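You operate a simulated robot arm through the tools that you are given. There is no shell and no other tool.

Carry out the task below with a simulated robot arm. There is one attempt and no reset: what you move stays moved.

Task
Blot the ink, put the blotter in the table drawer and fasten it.
Fine: drawer pushed shut, brass catch turned across; tip no ink bottle. Set down upright: rocking blotter.
Where things are to end (x, y in the base frame): rocking blotter within 60 mm of [440, 180].

It is judged by the outcome, as a careful person would: the job done as asked, and still so three seconds after it is handed in. It fails if anything else is knocked over, pushed out of place, dropped, spilled or broken.

Robot
A 7-joint arm with a two-finger parallel gripper, fixed in place. Base frame: the origin is on the floor under the middle of its stand, x ahead of it, y to its left, z up. Lengths are in mm, angles in rad, forces in N, time in s.
With the tool pointing down near the work surface it reaches from about 200 to 680 mm from the base axis. Its first joint turns from -1.152 to 1.152 rad. Payload 2.4 kg.
The TCP is the grasp point between the finger pads, 30 mm short of the fingertips. In the tool frame z runs along the fingers and y along their closing line. Largest opening 94 mm; finger width 28, thickness 10; the body of the gripper, 50 by 96 mm, starts 55 mm behind the TCP.
Orientation is that of the tool frame in the base frame, as a unit quaternion [x, y, z, w]. With the fingers straight down and closing along the base's y, the tool's x points along the base's -x, its y along +y and its z along -z.

Tools
- The arm moves only by the tool drive_tool. Its argument "series" is a list of rows, each an object (a shift or turn left out is 0, a gripper value left out holds the last) with "offset": the shift along the base's x, y, z in units of 500 mm (1.0 is 500 mm), a list of three; "dr": the turn, a rotation vector about the base's x, y, z in units of 60 degrees (1.0 is 60 degrees), a list of three; "gripper": the finger opening in mm, from 0 to 94. In form: [{"offset": [tx, ty, tz], "dr": [ax, ay, az], "gripper": gripper}, ...]. A call has 1 to 20 rows; each row is the pose to reach, as a shift and turn from the pose commanded when the call began. A call with a number of a shift or a turn outside -1 to 1 is refused whole. Each row takes 0.2 s and may step no farther than 50 mm and 0.15 rad from the row before; otherwise, or with a gripper value out of range, the whole call is refused. A pose out of reach is approached as far as the arm can. The call stops where the force on the tool passes 40 N (or 10 N more than at its start, if that is more) or the arm is blocked; 0.2 s more then pass. Each finger travels about 153 mm/s and halts on what it meets, pressing with about 36 N; the grip force reading is that of the motor and also rises with nothing between the fingers. The clock runs only during rows and for 0.2 s after the last one: add rows that repeat a pose to give the fingers time. It gives the time, the measured TCP pose, the force on the tool (base axes), the opening and the grip force at its end, in the units of the frame above (readings bear some noise), with the torque about the TCP (base axes, N m) and any sound that the robot's microphone picked up.
- Cameras (640 x 400 px; columns grow to the right, rows downward): "scene" is fixed at [51.5, 505.6, 1423.5]; the picture's right is [-0.42, -0.91, 0.00], its down [-0.69, 0.32, -0.65] and it looks along [0.59, -0.27, -0.76] (base axes); focal length 309 px, centre (320, 200). "wrist" rides on the gripper at [76, 14, -102] in the tool frame; the picture's right is [-0.18, 0.98, 0.00], its down [-0.75, -0.14, -0.64] and it looks along [-0.63, -0.12, 0.77] (tool axes); focal length 243 px, centre (320, 200). There is no depth. A picture from a camera that has moved, and an enlarged one, comes with that camera's place and axes in the base frame and with its lens.
- camera(camera): a new picture of that camera. It takes no simulated time.
- zoom(camera, box): a new picture of the part [left, top, right, bottom] of that camera's present view, enlarged. It takes no simulated time.
- sign_off(): hands the job in; it is judged then, once.

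Nothing tells you positions but the pictures and the camera data. Unless the task says otherwise, let go and move clear before handing in.

The tools are called after "Call:" as a command line: name --argument value ..., lists and objects as JSON in quotes. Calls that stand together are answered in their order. drive_tool: Moves the arm, as the interface text tells. Its arguments: {"type":"object","properties":{"series":{"type":"array","items":{"type":"object","properties":{"offset":{"type":"array","items":{"type":"number"}},"dr":{"type":"array","items":{"type":"number"}},"gripper":{"type":"number"}}}}},"required":["series"]} The other tools are called the same way: camera (camera) takes a picture; zoom (camera, box) takes an enlarged picture of a part of a camera's view; sign_off () hands the job in.

At the start:

```text
clock: 0.0
tcp_pos: [431.5, 84.9, 1024.1]
tool_rot: [0.001, 1.0, 0.0, 0.0]
ft_force: [-0.1, 0.1, 0.2]
moment: [0.03, 0.02, 0.01]
gripper_width: 93.7
gripper_force: 0.1
```

scene: 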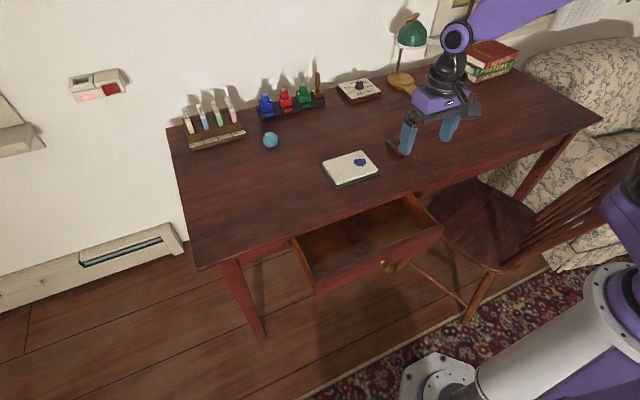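
wrist: 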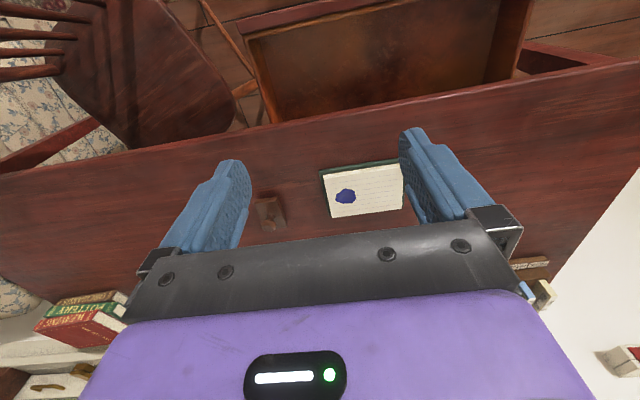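

I see a desk with an open drawer, a notepad with an ink blot, ink bottles at the back and what may be the rocking blotter under the gripper. I'll zoom in on the details first.

Call:
zoom --camera "scene" --box '[280, 120, 480, 300]'

Call:
zoom --camera "wrist" --box '[220, 120, 440, 260]'

Call:
zoom --camera "scene" --box '[160, 60, 440, 220]'

Call:
zoom --camera "wrist" --box '[200, 0, 640, 140]'

```text
2.22 times, centred on (380, 210) of scene
camera zoom: at [51.5, 505.6, 1423.5], right [-0.42, -0.91, 0.0], down [-0.69, 0.32, -0.65], along [0.59, -0.27, -0.76], focal length 687 px, centre (187, 178)
```

zoom: 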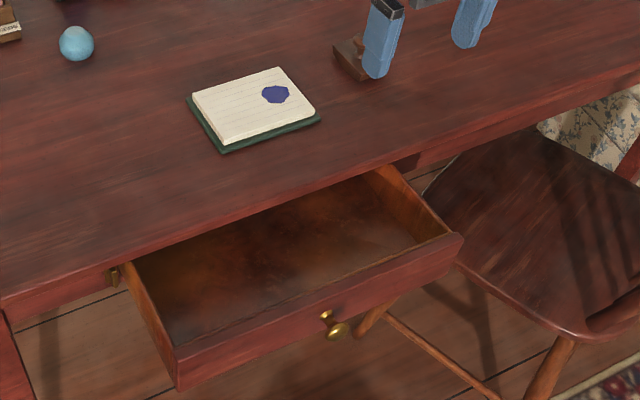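

```text
2.86 times, centred on (330, 190) of wrist
camera zoom: at [354.8, 99.0, 1125.3], right [0.18, 0.98, 0.0], down [0.75, -0.14, 0.64], along [0.63, -0.12, -0.77], focal length 693 px, centre (291, 229)
```

zoom: 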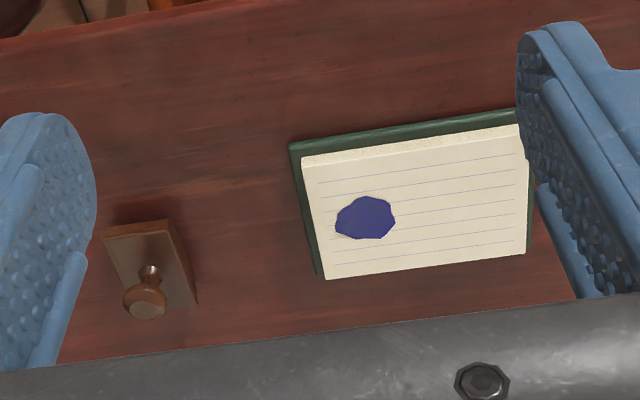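

```text
2.29 times, centred on (300, 140) of scene
camera zoom: at [51.5, 505.6, 1423.5], right [-0.42, -0.91, 0.0], down [-0.69, 0.32, -0.65], along [0.59, -0.27, -0.76], focal length 706 px, centre (366, 337)
```

zoom: 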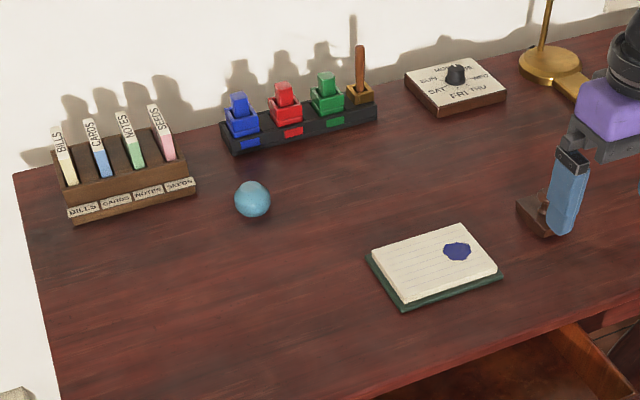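

```text
1.45 times, centred on (420, 70) of wrist
camera zoom: at [354.8, 99.0, 1125.3], right [0.18, 0.98, 0.0], down [0.75, -0.14, 0.64], along [0.63, -0.12, -0.77], focal length 353 px, centre (174, 389)
```

zoom: 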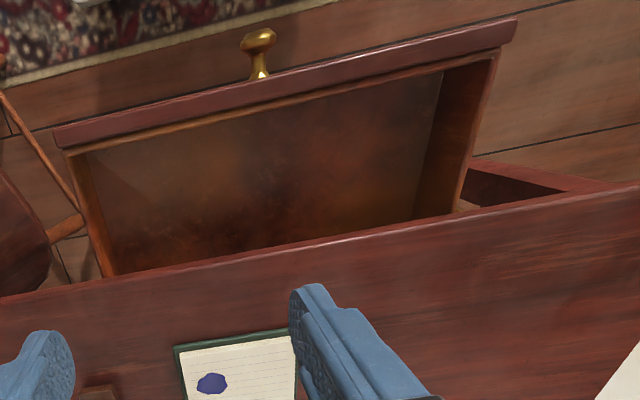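

The ink spot is at about (653, 93, 761) and the blotter near (663, -65), with the open drawer in front spanning y from -27 to 368. I'll shift the arm so both cameras see the blotter clearly.

Call:
drive_tool --series '[{"offset": [0, -0.08, -0.02]}, {"offset": [0.02, -0.16, -0.06]}, {"offset": [0.04, -0.22, -0.12]}, {"offset": [0.06, -0.24, -0.18]}, {"offset": [0.06, -0.24, -0.2]}, {"offset": [0.06, -0.24, -0.2]}]'

Call:
camera --camera "wrist"

Call:
camera --camera "scene"

Call:
zoom --camera "scene" --box '[340, 100, 460, 190]'

```text
clock: 1.4
tcp_pos: [462.0, -33.8, 923.2]
tool_rot: [0.0, 1.0, 0.0, 0.0]
ft_force: [0.2, 0.2, -0.2]
moment: [0.01, -0.01, 0.01]
gripper_width: 93.9
gripper_force: 0.0
```

```text
taken
camera wrist: at [386.1, -20.5, 1025.5], right [0.18, 0.98, 0.0], down [0.75, -0.14, 0.64], along [0.63, -0.12, -0.77], focal length 243 px, centre (320, 200)
```

wrist: 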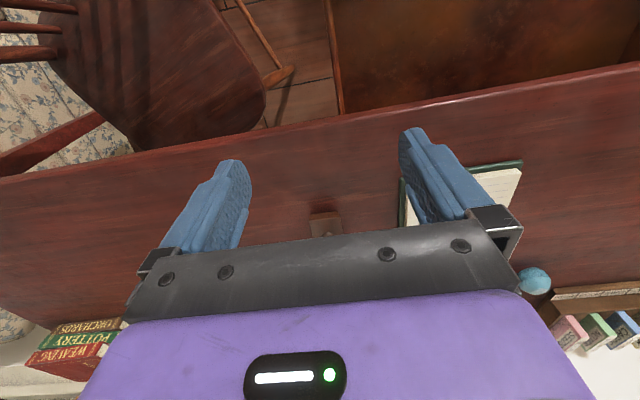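

```text
taken
```

scene: 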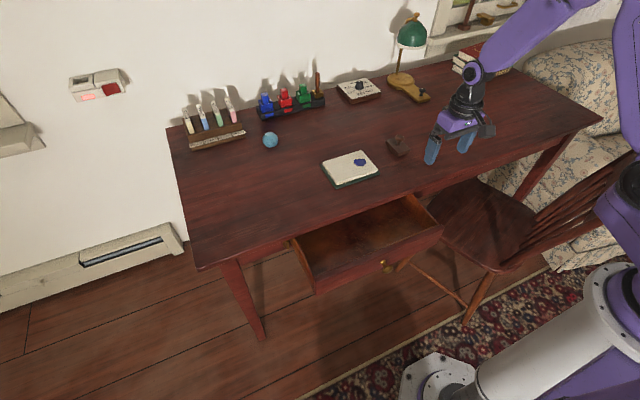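

```text
4.44 times, centred on (400, 145) of scene
camera zoom: at [51.5, 505.6, 1423.5], right [-0.42, -0.91, 0.0], down [-0.69, 0.32, -0.65], along [0.59, -0.27, -0.76], focal length 1373 px, centre (-36, 444)
```

zoom: 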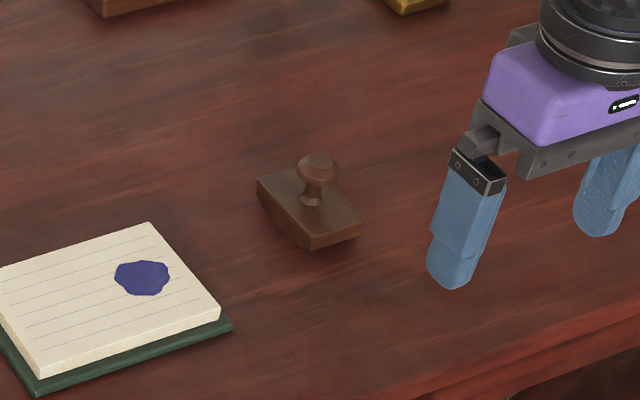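

The blotter is now in clear view with its long axis roughly along x. I'll zoom in closely on it and on the catch and drawer.

Call:
zoom --camera "scene" --box '[380, 125, 420, 160]'

Call:
zoom --camera "scene" --box '[285, 190, 345, 250]'

Call:
zoom --camera "scene" --box '[360, 230, 450, 290]'

Call:
zoom --camera "scene" --box '[310, 140, 390, 195]'

Call:
zoom --camera "wrist" --box '[290, 180, 370, 240]'

```text
11.43 times, centred on (400, 142) of scene
camera zoom: at [51.5, 505.6, 1423.5], right [-0.42, -0.91, 0.0], down [-0.69, 0.32, -0.65], along [0.59, -0.27, -0.76], focal length 3531 px, centre (-594, 857)
```

zoom: 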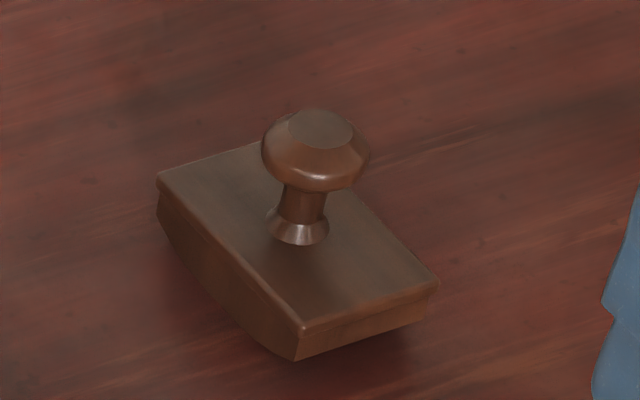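

```text
6.67 times, centred on (315, 220) of scene
camera zoom: at [51.5, 505.6, 1423.5], right [-0.42, -0.91, 0.0], down [-0.69, 0.32, -0.65], along [0.59, -0.27, -0.76], focal length 2060 px, centre (353, 67)
```

zoom: 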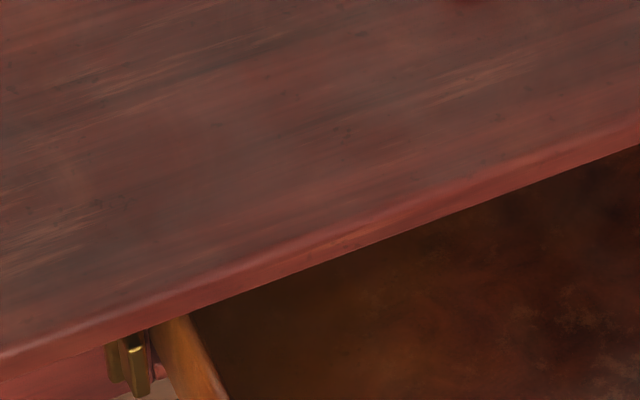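

```text
6.67 times, centred on (405, 260) of scene
camera zoom: at [51.5, 505.6, 1423.5], right [-0.42, -0.91, 0.0], down [-0.69, 0.32, -0.65], along [0.59, -0.27, -0.76], focal length 2060 px, centre (-247, -200)
```

zoom: 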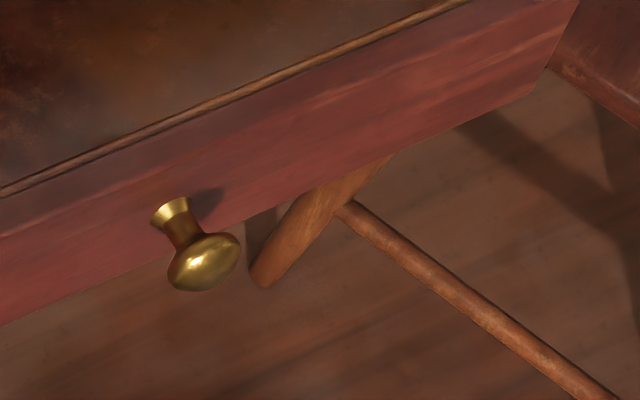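

```text
7.27 times, centred on (350, 168) of scene
camera zoom: at [51.5, 505.6, 1423.5], right [-0.42, -0.91, 0.0], down [-0.69, 0.32, -0.65], along [0.59, -0.27, -0.76], focal length 2247 px, centre (102, 436)
```

zoom: 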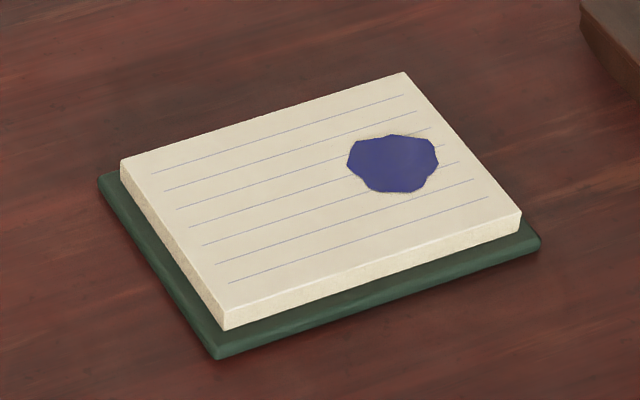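

```text
6.67 times, centred on (330, 210) of wrist
camera zoom: at [386.1, -20.5, 1025.5], right [0.18, 0.98, 0.0], down [0.75, -0.14, 0.64], along [0.63, -0.12, -0.77], focal length 1618 px, centre (253, 133)
```

zoom: 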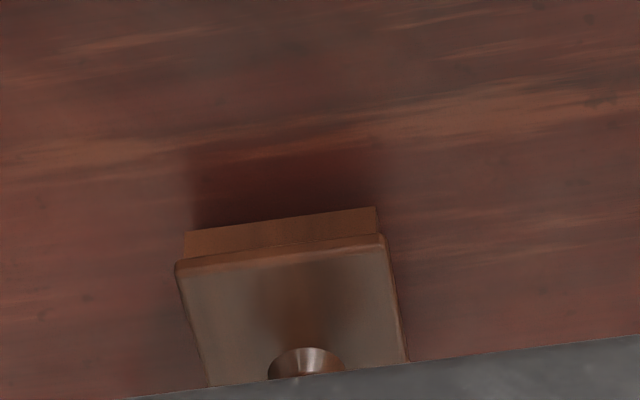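

The blotter is axis-aligned, about 75 x 46 mm and centred at (669, -61). Its knob is about 31 mm across with the top near z=803, and the table sits at about 745. I'll move above it and look before gripping the knob.

Call:
drive_tool --series '[{"offset": [0.08, -0.01, 0], "gripper": 70}, {"offset": [0.16, -0.02, 0]}, {"offset": [0.24, -0.03, -0.02]}, {"offset": [0.32, -0.04, -0.05]}, {"offset": [0.39, -0.05, -0.09]}, {"offset": [0.414, -0.054, -0.12]}, {"offset": [0.414, -0.054, -0.14]}, {"offset": [0.414, -0.054, -0.14]}]'

Call:
camera --camera "wrist"

Call:
zoom --camera "scene" --box '[350, 90, 450, 170]'

```text
clock: 3.2
tcp_pos: [666.7, -61.0, 852.1]
tool_rot: [0.0, 1.0, 0.0, 0.0]
ft_force: [-0.7, 0.5, 1.0]
moment: [0.02, 0.03, 0.01]
gripper_width: 70.2
gripper_force: 0.0
```

```text
taken
camera wrist: at [592.0, -48.2, 952.8], right [0.18, 0.98, 0.0], down [0.75, -0.14, 0.64], along [0.63, -0.12, -0.77], focal length 243 px, centre (320, 200)
```

wrist: 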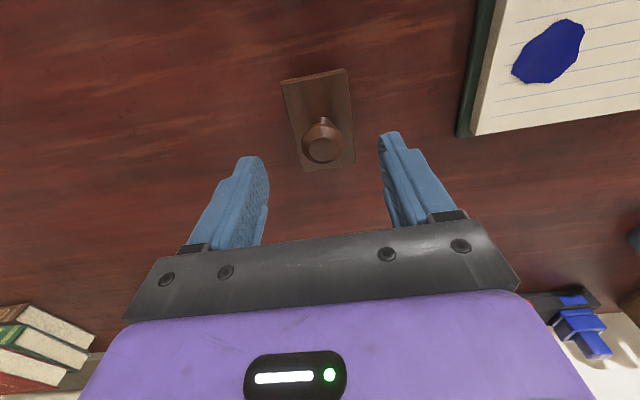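

```text
5.00 times, centred on (400, 130) of scene
camera zoom: at [51.5, 505.6, 1423.5], right [-0.42, -0.91, 0.0], down [-0.69, 0.32, -0.65], along [0.59, -0.27, -0.76], focal length 1545 px, centre (-80, 550)
```

zoom: 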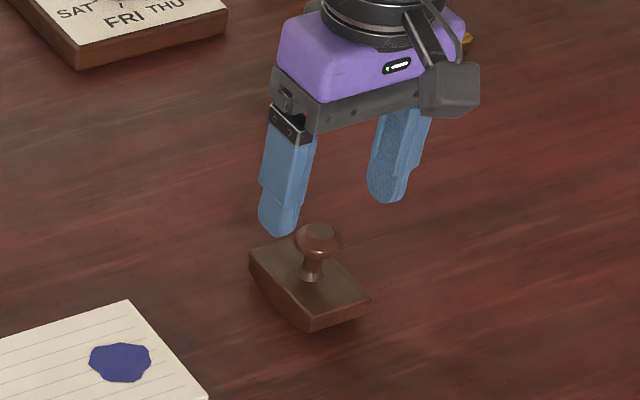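

The fingers straddle the knob at (670, -62). I'll lower so the fingertips stay just above the blotter plate, then close on the knob.

Call:
drive_tool --series '[{"offset": [0.002, -0.001, -0.04]}, {"offset": [0.004, -0.002, -0.07]}, {"offset": [0.004, -0.002, -0.09]}, {"offset": [0.004, -0.002, -0.106]}, {"offset": [0.004, -0.002, -0.106]}]'

Call:
zoom --camera "scene" --box '[375, 100, 435, 160]'

Call:
camera --camera "wrist"

```text
clock: 4.4
tcp_pos: [671.6, -61.6, 798.7]
tool_rot: [0.001, 1.0, 0.0, 0.0]
ft_force: [0.6, 0.1, 0.0]
moment: [-0.02, 0.0, 0.02]
gripper_width: 69.7
gripper_force: 0.1
```

```text
6.67 times, centred on (405, 130) of scene
camera zoom: at [51.5, 505.6, 1423.5], right [-0.42, -0.91, 0.0], down [-0.69, 0.32, -0.65], along [0.59, -0.27, -0.76], focal length 2060 px, centre (-247, 667)
```

zoom: 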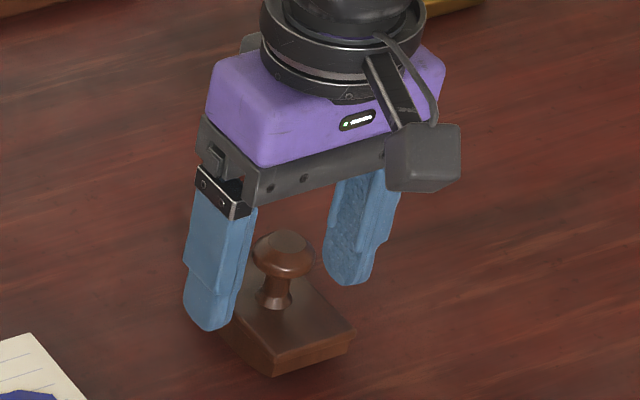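

```text
taken
camera wrist: at [595.4, -48.4, 901.2], right [0.18, 0.98, 0.0], down [0.75, -0.14, 0.64], along [0.63, -0.12, -0.77], focal length 243 px, centre (320, 200)
```

wrist: 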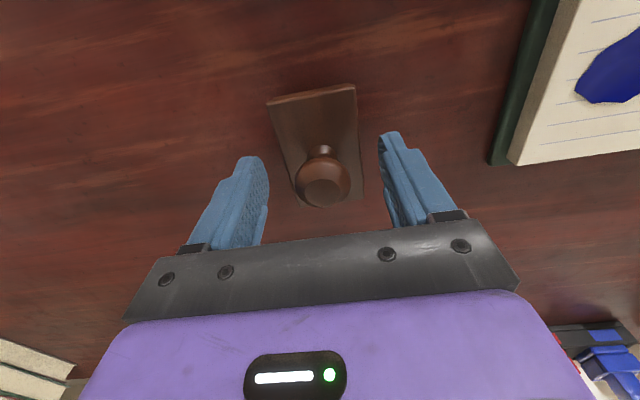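

Call:
drive_tool --series '[{"offset": [0, 0, 0], "gripper": 45}, {"offset": [0, 0, 0], "gripper": 36}, {"offset": [0, 0, 0], "gripper": 20}, {"offset": [0, 0, 0], "gripper": 20}, {"offset": [0, 0, 0], "gripper": 20}]'

Call:
zoom --camera "scene" --box '[375, 100, 435, 160]'

```text
clock: 5.6
tcp_pos: [670.9, -61.2, 799.9]
tool_rot: [0.0, 1.0, 0.001, 0.001]
ft_force: [1.0, -0.3, 1.3]
moment: [0.07, -0.02, 0.0]
gripper_width: 46.9
gripper_force: 35.4
```

```text
6.67 times, centred on (405, 130) of scene
camera zoom: at [51.5, 505.6, 1423.5], right [-0.42, -0.91, 0.0], down [-0.69, 0.32, -0.65], along [0.59, -0.27, -0.76], focal length 2060 px, centre (-247, 667)
```

zoom: 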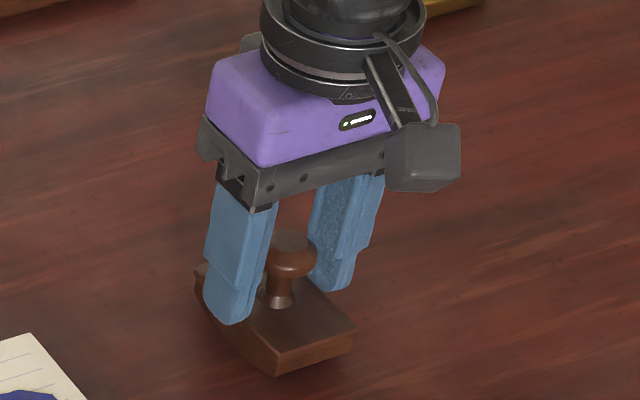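

Call:
zoom --camera "wrist" --box '[200, 70, 460, 240]'

Call:
zoom --camera "scene" --box '[388, 128, 418, 158]'

```text
2.35 times, centred on (330, 155) of wrist
camera zoom: at [595.4, -48.3, 901.4], right [0.18, 0.98, 0.0], down [0.75, -0.14, 0.64], along [0.63, -0.12, -0.77], focal length 571 px, centre (296, 306)
```

zoom: 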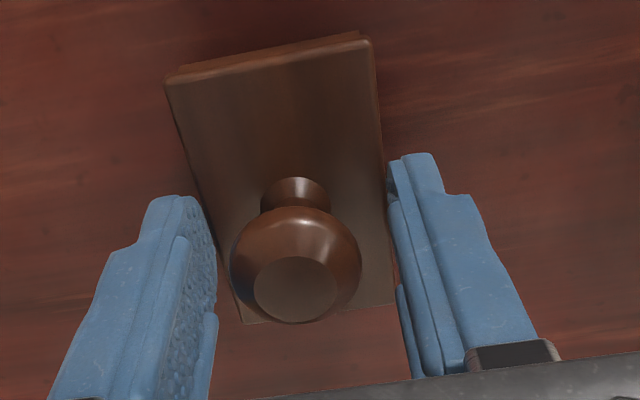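

```text
13.33 times, centred on (403, 143) of scene
camera zoom: at [51.5, 505.6, 1423.5], right [-0.42, -0.91, 0.0], down [-0.69, 0.32, -0.65], along [0.59, -0.27, -0.76], focal length 4120 px, centre (-787, 960)
```

zoom: 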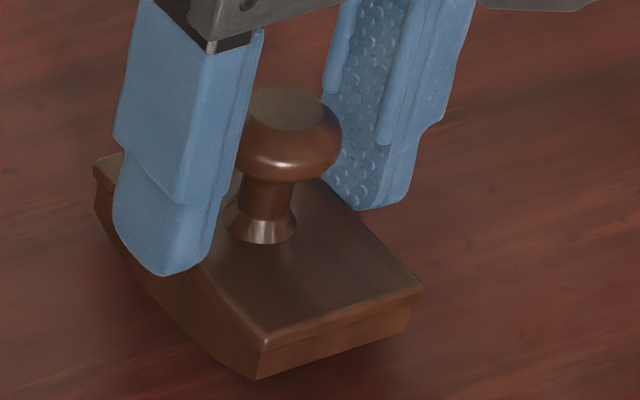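

The fingertips closed on the plate's edges (46.9 mm) instead of the knob, which gives only a marginal hold. I'll reopen, go about 10 mm lower and grip the plate sides firmly, with the tips still well above the table.

Call:
drive_tool --series '[{"offset": [0, 0, 0], "gripper": 62}, {"offset": [0, 0, 0], "gripper": 62}, {"offset": [-0.001, 0, -0.01]}, {"offset": [-0.002, 0, -0.02]}, {"offset": [-0.002, 0, -0.022]}, {"offset": [-0.002, 0, -0.022], "gripper": 52}, {"offset": [-0.002, 0, -0.022], "gripper": 40}, {"offset": [-0.002, 0, -0.022], "gripper": 30}, {"offset": [-0.002, 0, -0.022]}]'

Call:
zoom --camera "scene" --box '[375, 110, 435, 160]'

Call:
zoom --camera "wrist" --box '[200, 70, 460, 240]'

```text
clock: 7.6
tcp_pos: [667.2, -63.2, 789.2]
tool_rot: [0.001, 1.0, 0.0, -0.001]
ft_force: [-0.3, 0.3, 0.0]
moment: [-0.04, 0.04, 0.0]
gripper_width: 47.3
gripper_force: 36.1
```

```text
8.00 times, centred on (405, 135) of scene
camera zoom: at [51.5, 505.6, 1423.5], right [-0.42, -0.91, 0.0], down [-0.69, 0.32, -0.65], along [0.59, -0.27, -0.76], focal length 2472 px, centre (-360, 720)
```

zoom: 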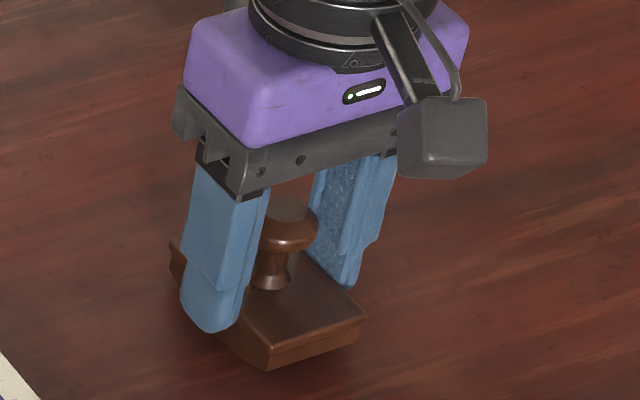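

```text
2.35 times, centred on (330, 155) of wrist
camera zoom: at [592.5, -48.8, 891.0], right [0.18, 0.98, 0.0], down [0.75, -0.14, 0.64], along [0.63, -0.12, -0.77], focal length 571 px, centre (296, 306)
```

zoom: 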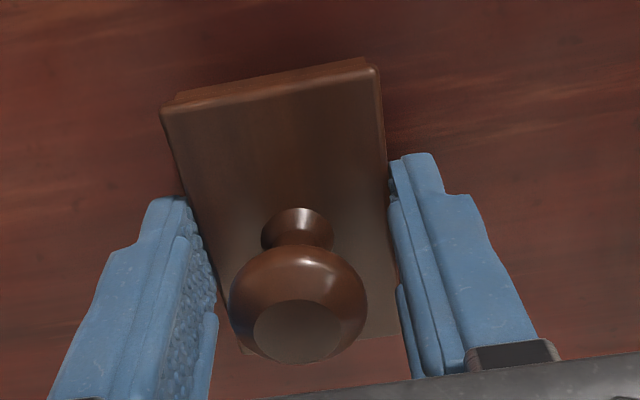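

The grip on the plate sides is square and firm. I'll lift, check it, and carry it over the ink.

Call:
drive_tool --series '[{"offset": [0, 0, 0.02]}, {"offset": [0, 0, 0.05]}, {"offset": [0, 0, 0.09]}, {"offset": [-0.005, 0.05, 0.1]}, {"offset": [-0.01, 0.12, 0.1]}, {"offset": [-0.018, 0.19, 0.1]}, {"offset": [-0.026, 0.26, 0.1]}, {"offset": [-0.03, 0.296, 0.1]}, {"offset": [-0.03, 0.306, 0.1]}, {"offset": [-0.03, 0.306, 0.1]}, {"offset": [-0.03, 0.306, 0.1]}]'

Call:
zoom --camera "scene" --box '[310, 90, 430, 190]'

Call:
camera --camera "wrist"

```text
clock: 10.0
tcp_pos: [652.5, 90.4, 840.4]
tool_rot: [0.0, 1.0, 0.0, 0.0]
ft_force: [-0.5, -0.5, -0.4]
moment: [-0.03, 0.0, -0.02]
gripper_width: 47.2
gripper_force: 36.0
```

```text
4.00 times, centred on (370, 140) of scene
camera zoom: at [51.5, 505.6, 1423.5], right [-0.42, -0.91, 0.0], down [-0.69, 0.32, -0.65], along [0.59, -0.27, -0.76], focal length 1236 px, centre (120, 440)
```

zoom: 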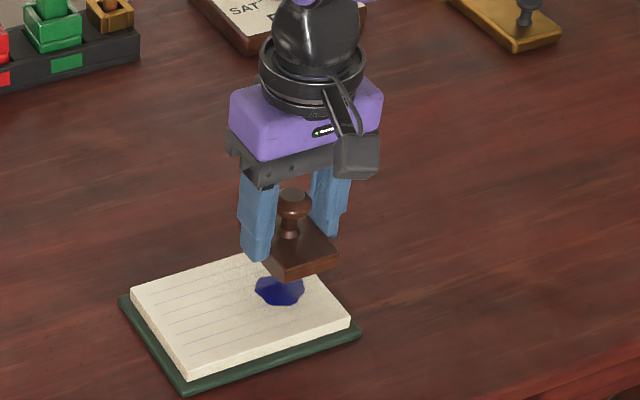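

```text
taken
camera wrist: at [576.6, 104.1, 942.3], right [0.18, 0.98, 0.0], down [0.75, -0.14, 0.64], along [0.63, -0.12, -0.77], focal length 243 px, centre (320, 200)
```

wrist: 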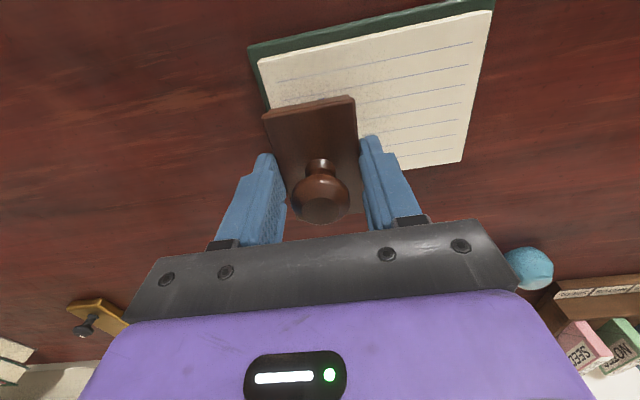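

Call:
drive_tool --series '[{"offset": [0.002, 0, -0.02]}, {"offset": [0.002, 0, -0.04]}, {"offset": [0.002, 0, -0.054]}, {"offset": [0.002, 0, -0.06]}, {"offset": [0.002, 0, -0.062]}, {"offset": [0.002, 0, -0.062]}]'

Call:
zoom --camera "scene" --box '[310, 90, 430, 190]'

```text
clock: 11.4
tcp_pos: [653.6, 90.5, 808.2]
tool_rot: [-0.001, 1.0, -0.001, 0.0]
ft_force: [0.0, 0.7, 0.6]
moment: [0.0, 0.0, -0.02]
gripper_width: 47.4
gripper_force: 35.8
```

```text
4.00 times, centred on (370, 140) of scene
camera zoom: at [51.5, 505.6, 1423.5], right [-0.42, -0.91, 0.0], down [-0.69, 0.32, -0.65], along [0.59, -0.27, -0.76], focal length 1236 px, centre (120, 440)
```

zoom: 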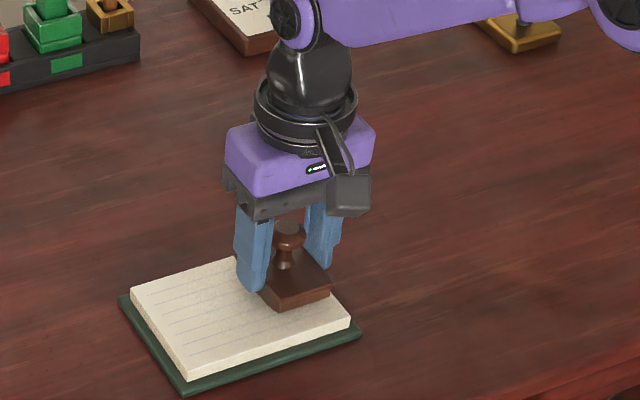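

Just above the page with no contact force yet. I'll lower in 1 mm steps until a light press shows.

Call:
drive_tool --series '[{"offset": [0, 0, -0.002]}, {"offset": [0, 0, -0.004]}, {"offset": [0, 0, -0.004]}]'

Call:
drive_tool --series '[{"offset": [0, 0, -0.002]}, {"offset": [0, 0, -0.002]}]'

```text
clock: 12.2
tcp_pos: [654.9, 90.4, 807.2]
tool_rot: [0.0, 1.0, 0.0, 0.001]
ft_force: [-7.5, 0.5, 26.9]
moment: [0.05, 0.31, 0.02]
gripper_width: 47.3
gripper_force: 36.2
```

```text
clock: 12.8
tcp_pos: [656.3, 90.5, 807.0]
tool_rot: [0.001, 1.0, 0.0, 0.004]
ft_force: [-1.8, 0.2, 27.8]
moment: [0.04, 0.07, 0.01]
gripper_width: 47.3
gripper_force: 36.0
```

Contact at TCP z of about 807 with about 27 N of press. I'll lighten it a touch and start rocking gently toward -x, moving the TCP along the rolling path.

Call:
drive_tool --series '[{"offset": [0, 0, 0.001]}, {"offset": [-0.0046, 0, 0.0011], "dr": [0, -0.0477, 0]}, {"offset": [-0.0091, 0, 0.0012], "dr": [0, -0.0955, 0]}, {"offset": [-0.0091, 0, 0.0012], "dr": [0, -0.0955, 0]}]'

```text
clock: 13.8
tcp_pos: [651.8, 89.7, 809.2]
tool_rot: [0.001, 0.999, 0.001, 0.054]
ft_force: [6.0, 0.5, 22.8]
moment: [-0.03, 0.03, 0.01]
gripper_width: 47.2
gripper_force: 35.9
```

Call:
drive_tool --series '[{"offset": [-0.0045, 0, 0.0008], "dr": [0, -0.0477, 0]}, {"offset": [-0.009, 0, 0.0016], "dr": [0, -0.0955, 0]}, {"offset": [-0.009, 0, 0.0016], "dr": [0, -0.0955, 0]}]'

Call:
zoom --camera "scene" --box '[340, 110, 420, 180]'

```text
clock: 14.6
tcp_pos: [647.5, 90.5, 808.5]
tool_rot: [0.0, 0.995, 0.001, 0.103]
ft_force: [8.5, 0.2, 19.6]
moment: [0.01, -0.16, -0.01]
gripper_width: 47.1
gripper_force: 36.2
```

```text
5.71 times, centred on (380, 145) of scene
camera zoom: at [51.3, 505.6, 1423.5], right [-0.42, -0.91, 0.0], down [-0.69, 0.32, -0.65], along [0.59, -0.27, -0.76], focal length 1766 px, centre (-23, 514)
```

zoom: 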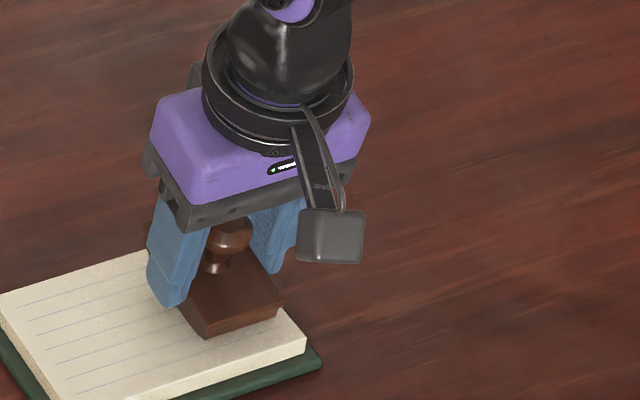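

Call:
drive_tool --series '[{"offset": [0.0045, 0, -0.0008], "dr": [0, 0.0477, 0]}, {"offset": [0.009, 0, -0.0016], "dr": [0, 0.0955, 0]}, {"offset": [0.0135, 0, -0.002], "dr": [0, 0.143, 0]}, {"offset": [0.0181, 0, -0.0022], "dr": [0, 0.191, 0]}, {"offset": [0.0181, 0, -0.0022], "dr": [0, 0.191, 0]}]'

Call:
drive_tool --series '[{"offset": [0.0045, 0, 0.0004], "dr": [0, 0.0477, 0]}, {"offset": [0.009, 0, 0.0008], "dr": [0, 0.0955, 0]}, {"offset": [0.009, 0, 0.0008], "dr": [0, 0.0955, 0]}]'

```text
clock: 15.8
tcp_pos: [654.3, 91.1, 807.6]
tool_rot: [0.001, 1.0, 0.001, -0.001]
ft_force: [-9.7, -3.6, 26.5]
moment: [-0.12, 0.16, -0.01]
gripper_width: 47.2
gripper_force: 36.5
```

```text
clock: 16.6
tcp_pos: [661.8, 90.9, 807.9]
tool_rot: [0.0, 0.999, 0.001, -0.04]
ft_force: [1.2, -0.1, 21.2]
moment: [-0.05, -0.33, 0.03]
gripper_width: 47.2
gripper_force: 36.3
```

Call:
drive_tool --series '[{"offset": [0.0045, 0, 0.0008], "dr": [0, 0.0477, 0]}, {"offset": [0.009, 0, 0.0016], "dr": [0, 0.0955, 0]}, {"offset": [0.009, 0, 0.0016], "dr": [0, 0.0955, 0]}]'

Call:
zoom --camera "scene" --box '[310, 90, 430, 190]'

```text
clock: 17.4
tcp_pos: [637.4, 87.2, 810.4]
tool_rot: [0.001, 0.995, -0.001, -0.102]
ft_force: [-0.4, -0.5, -1.0]
moment: [-0.04, 0.01, 0.0]
gripper_width: 47.4
gripper_force: 36.2
out of reach, approached as far as the arm can: row 1, 2, 3
```

```text
4.00 times, centred on (370, 140) of scene
camera zoom: at [51.5, 505.6, 1423.5], right [-0.42, -0.91, 0.0], down [-0.69, 0.32, -0.65], along [0.59, -0.27, -0.76], focal length 1236 px, centre (120, 440)
```

zoom: 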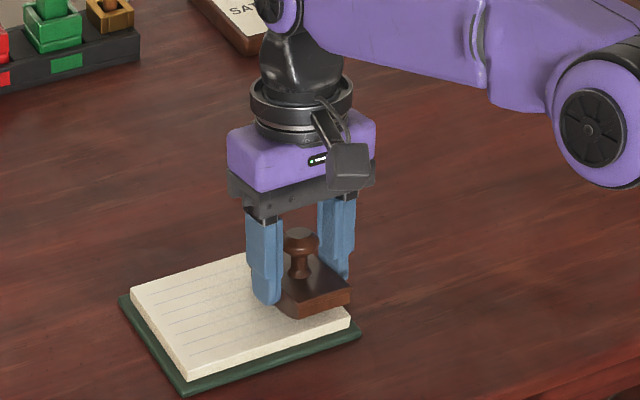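

The last tilt was out of reach, so the arm backed off slightly with no force on it. The block is still held. I'll lift, straighten, and look at the ink.

Call:
drive_tool --series '[{"offset": [-0.05, 0, 0.03]}, {"offset": [-0.06, 0, 0.07], "dr": [0, -0.06, 0]}, {"offset": [-0.08, 0, 0.12], "dr": [0, -0.13, 0]}, {"offset": [-0.12, 0, 0.17], "dr": [0, -0.191, 0]}, {"offset": [-0.2, 0, 0.2], "dr": [0, -0.191, 0]}, {"offset": [-0.28, 0, 0.2], "dr": [0, -0.191, 0]}, {"offset": [-0.32, 0, 0.2], "dr": [0, -0.191, 0]}, {"offset": [-0.32, 0, 0.2], "dr": [0, -0.191, 0]}]'

Call:
zoom --camera "scene" --box '[310, 90, 430, 190]'

Call:
camera --camera "wrist"

```text
clock: 19.2
tcp_pos: [478.8, 89.3, 910.6]
tool_rot: [0.0, 1.0, 0.0, 0.0]
ft_force: [-0.2, -0.4, -0.8]
moment: [0.02, 0.05, 0.0]
gripper_width: 47.4
gripper_force: 36.6
```

```text
4.00 times, centred on (370, 140) of scene
camera zoom: at [51.5, 505.6, 1423.5], right [-0.42, -0.91, 0.0], down [-0.69, 0.32, -0.65], along [0.59, -0.27, -0.76], focal length 1236 px, centre (120, 440)
```

zoom: 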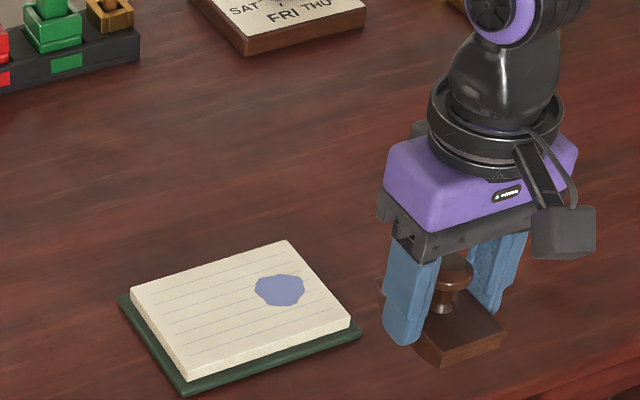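

```text
taken
camera wrist: at [403.0, 103.2, 1012.4], right [0.18, 0.98, 0.0], down [0.75, -0.14, 0.64], along [0.63, -0.12, -0.77], focal length 243 px, centre (320, 200)
```

wrist: 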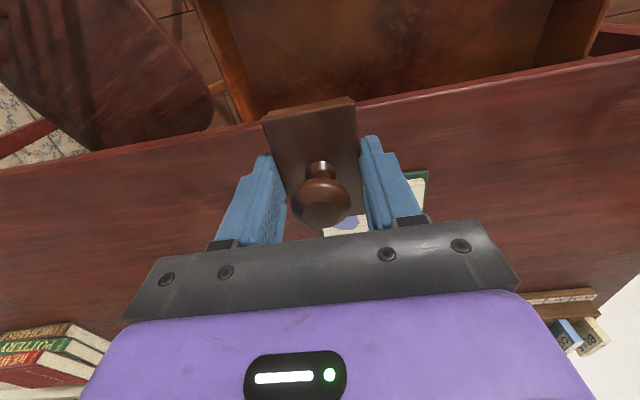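

The ink has faded from dark to pale uniformly, so the blotting worked, and the pad hasn't moved. I'll do one more gentle press and rock to see whether it lightens further.

Call:
drive_tool --series '[{"offset": [0.08, 0, 0]}, {"offset": [0.16, 0, 0]}, {"offset": [0.24, 0.001, -0.02]}, {"offset": [0.32, 0.002, -0.06]}, {"offset": [0.352, 0.002, -0.12]}, {"offset": [0.352, 0.002, -0.17]}, {"offset": [0.352, 0.002, -0.195]}, {"offset": [0.352, 0.002, -0.204]}, {"offset": [0.352, 0.002, -0.206]}, {"offset": [0.352, 0.002, -0.208]}, {"offset": [0.352, 0.002, -0.208]}]'

```text
clock: 21.6
tcp_pos: [656.1, 89.2, 806.9]
tool_rot: [0.0, 1.0, 0.0, 0.0]
ft_force: [0.1, -0.9, 0.2]
moment: [0.05, 0.0, 0.01]
gripper_width: 47.2
gripper_force: 36.0
```

Call:
drive_tool --series '[{"offset": [0, 0, -0.002]}, {"offset": [0, 0, -0.002]}]'

Call:
drive_tool --series '[{"offset": [0, 0, -0.001]}, {"offset": [0, 0, -0.001]}]'

```text
clock: 22.2
tcp_pos: [656.3, 89.0, 806.7]
tool_rot: [0.001, 1.0, 0.001, 0.001]
ft_force: [-1.4, -0.2, 6.8]
moment: [0.0, -0.02, 0.03]
gripper_width: 47.1
gripper_force: 35.7
```

```text
clock: 22.8
tcp_pos: [657.7, 90.8, 806.7]
tool_rot: [0.001, 1.0, 0.0, 0.001]
ft_force: [-3.7, -0.2, 16.2]
moment: [-0.02, -0.02, -0.02]
gripper_width: 47.2
gripper_force: 35.6
```

Call:
drive_tool --series '[{"offset": [-0.0046, 0, 0.0003], "dr": [0, -0.0477, 0]}, {"offset": [-0.0091, 0, 0.0006], "dr": [0, -0.0955, 0]}, {"offset": [-0.0136, 0, 0.0012], "dr": [0, -0.143, 0]}, {"offset": [-0.0181, 0, 0.0018], "dr": [0, -0.191, 0]}, {"offset": [-0.0181, 0, 0.0018], "dr": [0, -0.191, 0]}, {"offset": [-0.0136, 0, 0.0012], "dr": [0, -0.143, 0]}, {"offset": [-0.0091, 0, 0.0006], "dr": [0, -0.0955, 0]}, {"offset": [-0.0046, 0, 0.0003], "dr": [0, -0.0477, 0]}, {"offset": [0, 0, 0]}, {"offset": [0.0046, 0, 0.0004], "dr": [0, 0.0477, 0]}, {"offset": [0.0055, 0, 0.0004], "dr": [0, 0.0573, 0]}, {"offset": [0.0046, 0, 0.0004], "dr": [0, 0.0477, 0]}, {"offset": [0, 0, 0]}]'

```text
clock: 25.6
tcp_pos: [657.3, 89.4, 805.2]
tool_rot: [0.0, 1.0, 0.0, 0.002]
ft_force: [4.3, -2.0, 15.6]
moment: [-0.09, -0.32, -0.03]
gripper_width: 47.7
gripper_force: 35.7
```

Rocked fully back and forth with light force throughout. I'll lift clear and check the ink.

Call:
drive_tool --series '[{"offset": [0, 0, 0.03]}, {"offset": [0, 0, 0.1]}, {"offset": [-0.05, 0, 0.17]}, {"offset": [-0.13, 0, 0.2]}, {"offset": [-0.21, 0, 0.2]}, {"offset": [-0.29, 0, 0.2]}, {"offset": [-0.35, 0, 0.2]}, {"offset": [-0.35, 0, 0.2]}]'

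Call:
zoom --camera "scene" --box '[310, 90, 430, 190]'

Call:
zoom --camera "scene" --box '[180, 180, 460, 340]'

Call:
camera --camera "wrist"

```text
clock: 27.4
tcp_pos: [482.8, 88.9, 904.6]
tool_rot: [0.0, 1.0, 0.0, 0.0]
ft_force: [-0.4, -0.1, -0.8]
moment: [-0.01, 0.01, -0.02]
gripper_width: 47.2
gripper_force: 35.7
```

```text
4.00 times, centred on (370, 140) of scene
camera zoom: at [51.5, 505.6, 1423.5], right [-0.42, -0.91, 0.0], down [-0.69, 0.32, -0.65], along [0.59, -0.27, -0.76], focal length 1236 px, centre (120, 440)
```

zoom: 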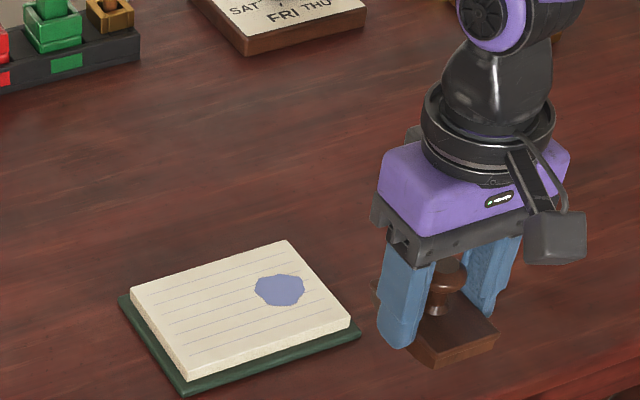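

```text
2.29 times, centred on (320, 260) of scene
camera zoom: at [51.5, 505.6, 1423.5], right [-0.42, -0.91, 0.0], down [-0.69, 0.32, -0.65], along [0.59, -0.27, -0.76], focal length 706 px, centre (320, 63)
```

zoom: 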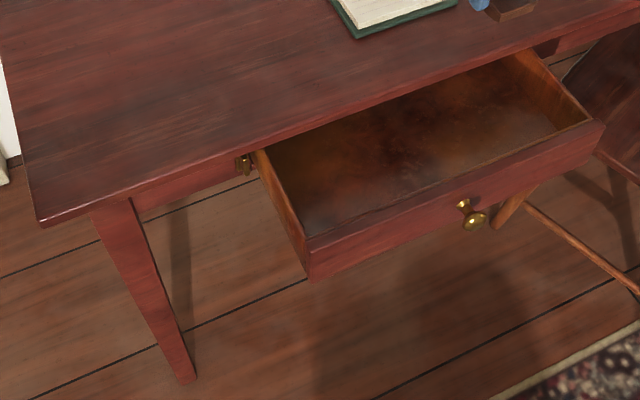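

```text
taken
camera wrist: at [406.9, 103.3, 1006.1], right [0.18, 0.98, 0.0], down [0.75, -0.14, 0.64], along [0.63, -0.12, -0.77], focal length 243 px, centre (320, 200)
```

wrist: 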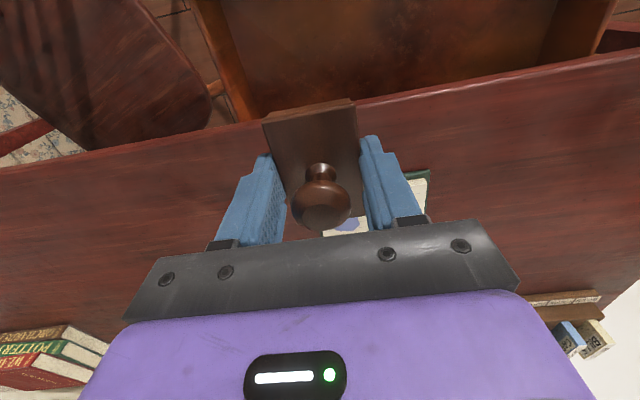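

The ink is blotted, with the same pale tone after the second press. I'll bring the arm back over the floor side so the wrist camera can see the drawer interior and the catch.

Call:
drive_tool --series '[{"offset": [-0.08, 0.02, 0]}, {"offset": [-0.16, 0.04, 0]}, {"offset": [-0.24, 0.06, 0]}, {"offset": [-0.32, 0.08, 0]}, {"offset": [-0.4, 0.1, 0]}, {"offset": [-0.44, 0.12, 0]}, {"offset": [-0.44, 0.12, 0]}]'

Call:
camera --camera "wrist"

Call:
camera --camera "scene"

```text
clock: 29.0
tcp_pos: [260.7, 150.0, 903.5]
tool_rot: [0.002, 1.0, 0.0, 0.0]
ft_force: [-0.5, 0.6, -1.0]
moment: [-0.03, -0.04, -0.01]
gripper_width: 47.2
gripper_force: 35.7
```

```text
taken
camera wrist: at [183.6, 163.4, 1005.8], right [0.19, 0.98, 0.0], down [0.75, -0.14, 0.64], along [0.63, -0.12, -0.77], focal length 243 px, centre (320, 200)
```

wrist: 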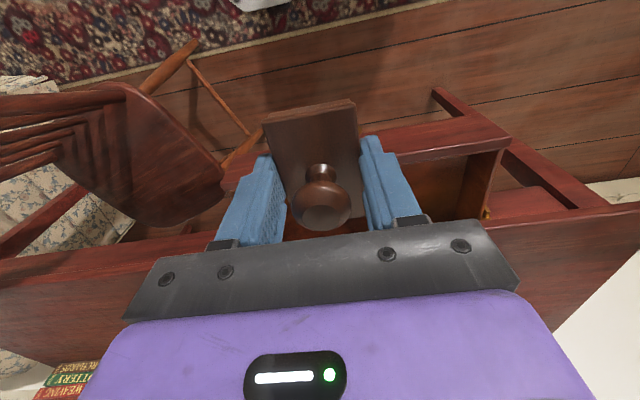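

```text
taken
```

scene: 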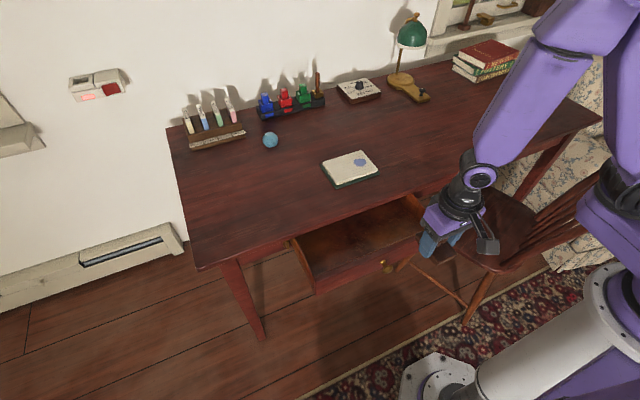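

Call:
zoom --camera "wrist" --box '[380, 100, 540, 240]'

Call:
zoom --camera "wrist" --box '[460, 180, 520, 230]'

Call:
zoom --camera "scene" --box '[285, 185, 445, 300]'

Call:
zoom --camera "scene" --box '[280, 225, 310, 255]'

```text
2.86 times, centred on (460, 170) of wrist
camera zoom: at [183.6, 163.4, 1005.8], right [0.19, 0.98, 0.0], down [0.75, -0.14, 0.64], along [0.63, -0.12, -0.77], focal length 693 px, centre (-80, 286)
```

zoom: 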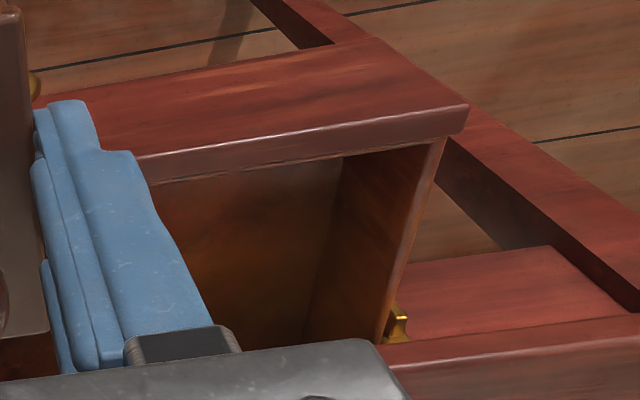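

```text
8.00 times, centred on (490, 205) of wrist
camera zoom: at [183.6, 163.4, 1005.8], right [0.19, 0.98, 0.0], down [0.75, -0.14, 0.64], along [0.63, -0.12, -0.77], focal length 1941 px, centre (-1040, 160)
```

zoom: 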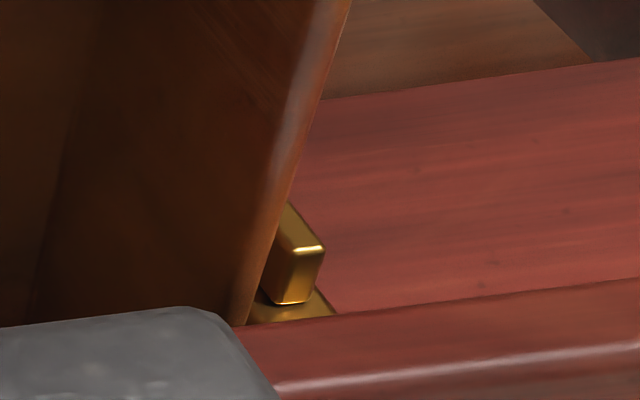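

```text
3.48 times, centred on (365, 242) of scene
camera zoom: at [51.5, 505.6, 1423.5], right [-0.42, -0.91, 0.0], down [-0.69, 0.32, -0.65], along [0.59, -0.27, -0.76], focal length 1075 px, centre (164, 52)
```

zoom: 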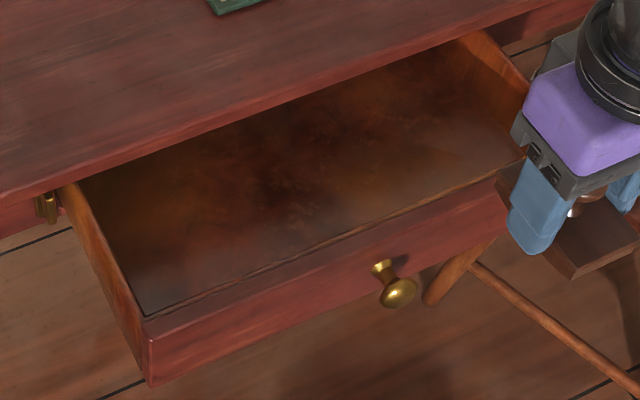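

```text
13.33 times, centred on (295, 240) of scene
camera zoom: at [51.5, 505.6, 1423.5], right [-0.42, -0.91, 0.0], down [-0.69, 0.32, -0.65], along [0.59, -0.27, -0.76], focal length 4120 px, centre (653, -333)
```

zoom: 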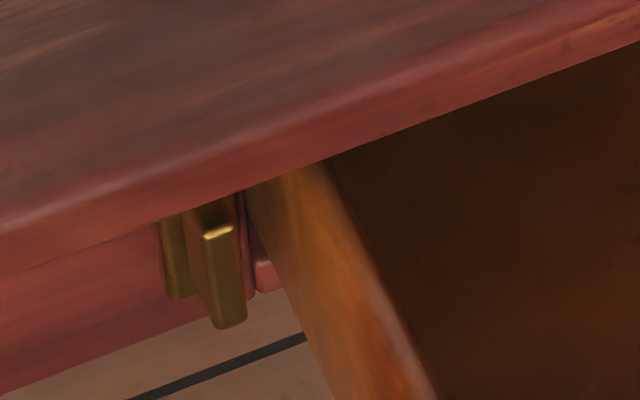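

I need accurate drawer heights, so I'll zoom in on a few matching drawer points in both views.

Call:
zoom --camera "wrist" --box '[450, 110, 530, 170]'

Call:
zoom --camera "scene" --box '[300, 250, 360, 300]'

Call:
zoom --camera "scene" --box '[380, 185, 440, 240]'

```text
6.67 times, centred on (490, 140) of wrist
camera zoom: at [183.6, 163.4, 1005.8], right [0.19, 0.98, 0.0], down [0.75, -0.14, 0.64], along [0.63, -0.12, -0.77], focal length 1618 px, centre (-813, 600)
```

zoom: 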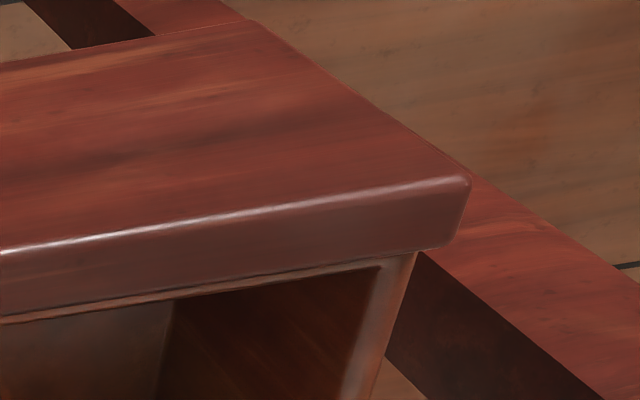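

```text
8.00 times, centred on (330, 275) of scene
camera zoom: at [51.5, 505.6, 1423.5], right [-0.42, -0.91, 0.0], down [-0.69, 0.32, -0.65], along [0.59, -0.27, -0.76], focal length 2472 px, centre (240, -400)
```

zoom: 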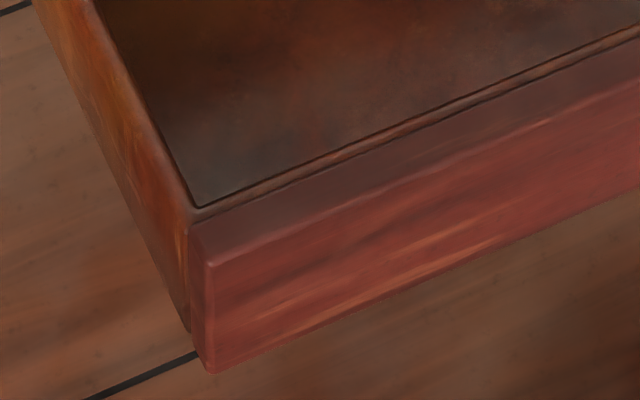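

```text
7.27 times, centred on (410, 212) of scene
camera zoom: at [51.5, 505.6, 1423.5], right [-0.42, -0.91, 0.0], down [-0.69, 0.32, -0.65], along [0.59, -0.27, -0.76], focal length 2247 px, centre (-334, 109)
```

zoom: 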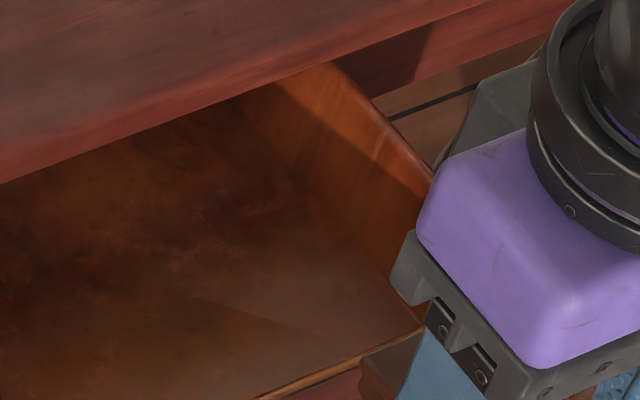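

The front panel spans z 641–721 with its outer face at x≈359, the drawer floor is at about 658, and the knob is at (330, 180, 683). The blotter is about 58 mm tall, so it fits under the tabletop. I'll bring it over (440, 180) and lower it to just above the floor.

Call:
drive_tool --series '[{"offset": [0.09, 0.015, 0]}, {"offset": [0.18, 0.03, 0]}, {"offset": [0.27, 0.045, 0]}, {"offset": [0.355, 0.06, 0]}, {"offset": [0.36, 0.06, -0.06]}, {"offset": [0.36, 0.06, -0.14]}, {"offset": [0.36, 0.06, -0.2]}, {"offset": [0.36, 0.06, -0.2]}]'

Call:
zoom --camera "scene" --box '[280, 150, 460, 300]'

Call:
camera --camera "wrist"

```text
clock: 30.8
tcp_pos: [443.7, 179.3, 808.4]
tool_rot: [0.0, 1.0, 0.001, -0.001]
ft_force: [-0.5, -0.7, -1.3]
moment: [0.0, -0.02, 0.03]
gripper_width: 47.0
gripper_force: 36.3
```

```text
2.67 times, centred on (370, 225) of scene
camera zoom: at [51.6, 505.6, 1423.5], right [-0.42, -0.91, 0.0], down [-0.69, 0.32, -0.65], along [0.59, -0.27, -0.76], focal length 824 px, centre (187, 133)
```

zoom: 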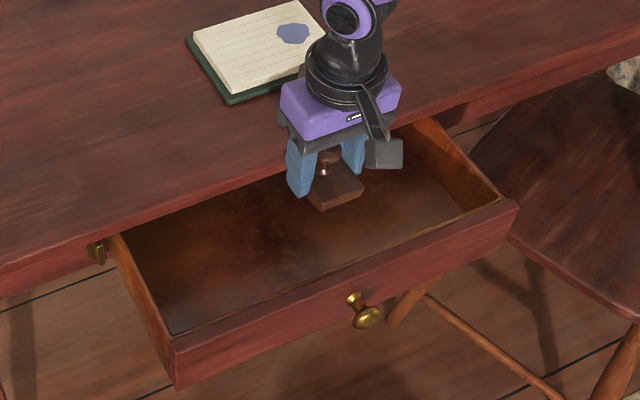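

```text
taken
camera wrist: at [367.5, 192.3, 910.0], right [0.18, 0.98, 0.0], down [0.75, -0.14, 0.64], along [0.63, -0.12, -0.77], focal length 243 px, centre (320, 200)
```

wrist: 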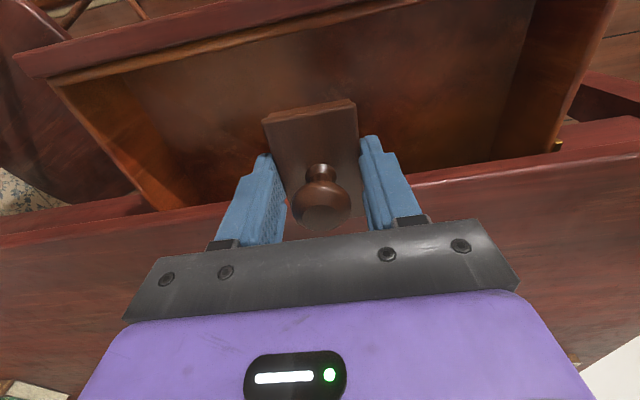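

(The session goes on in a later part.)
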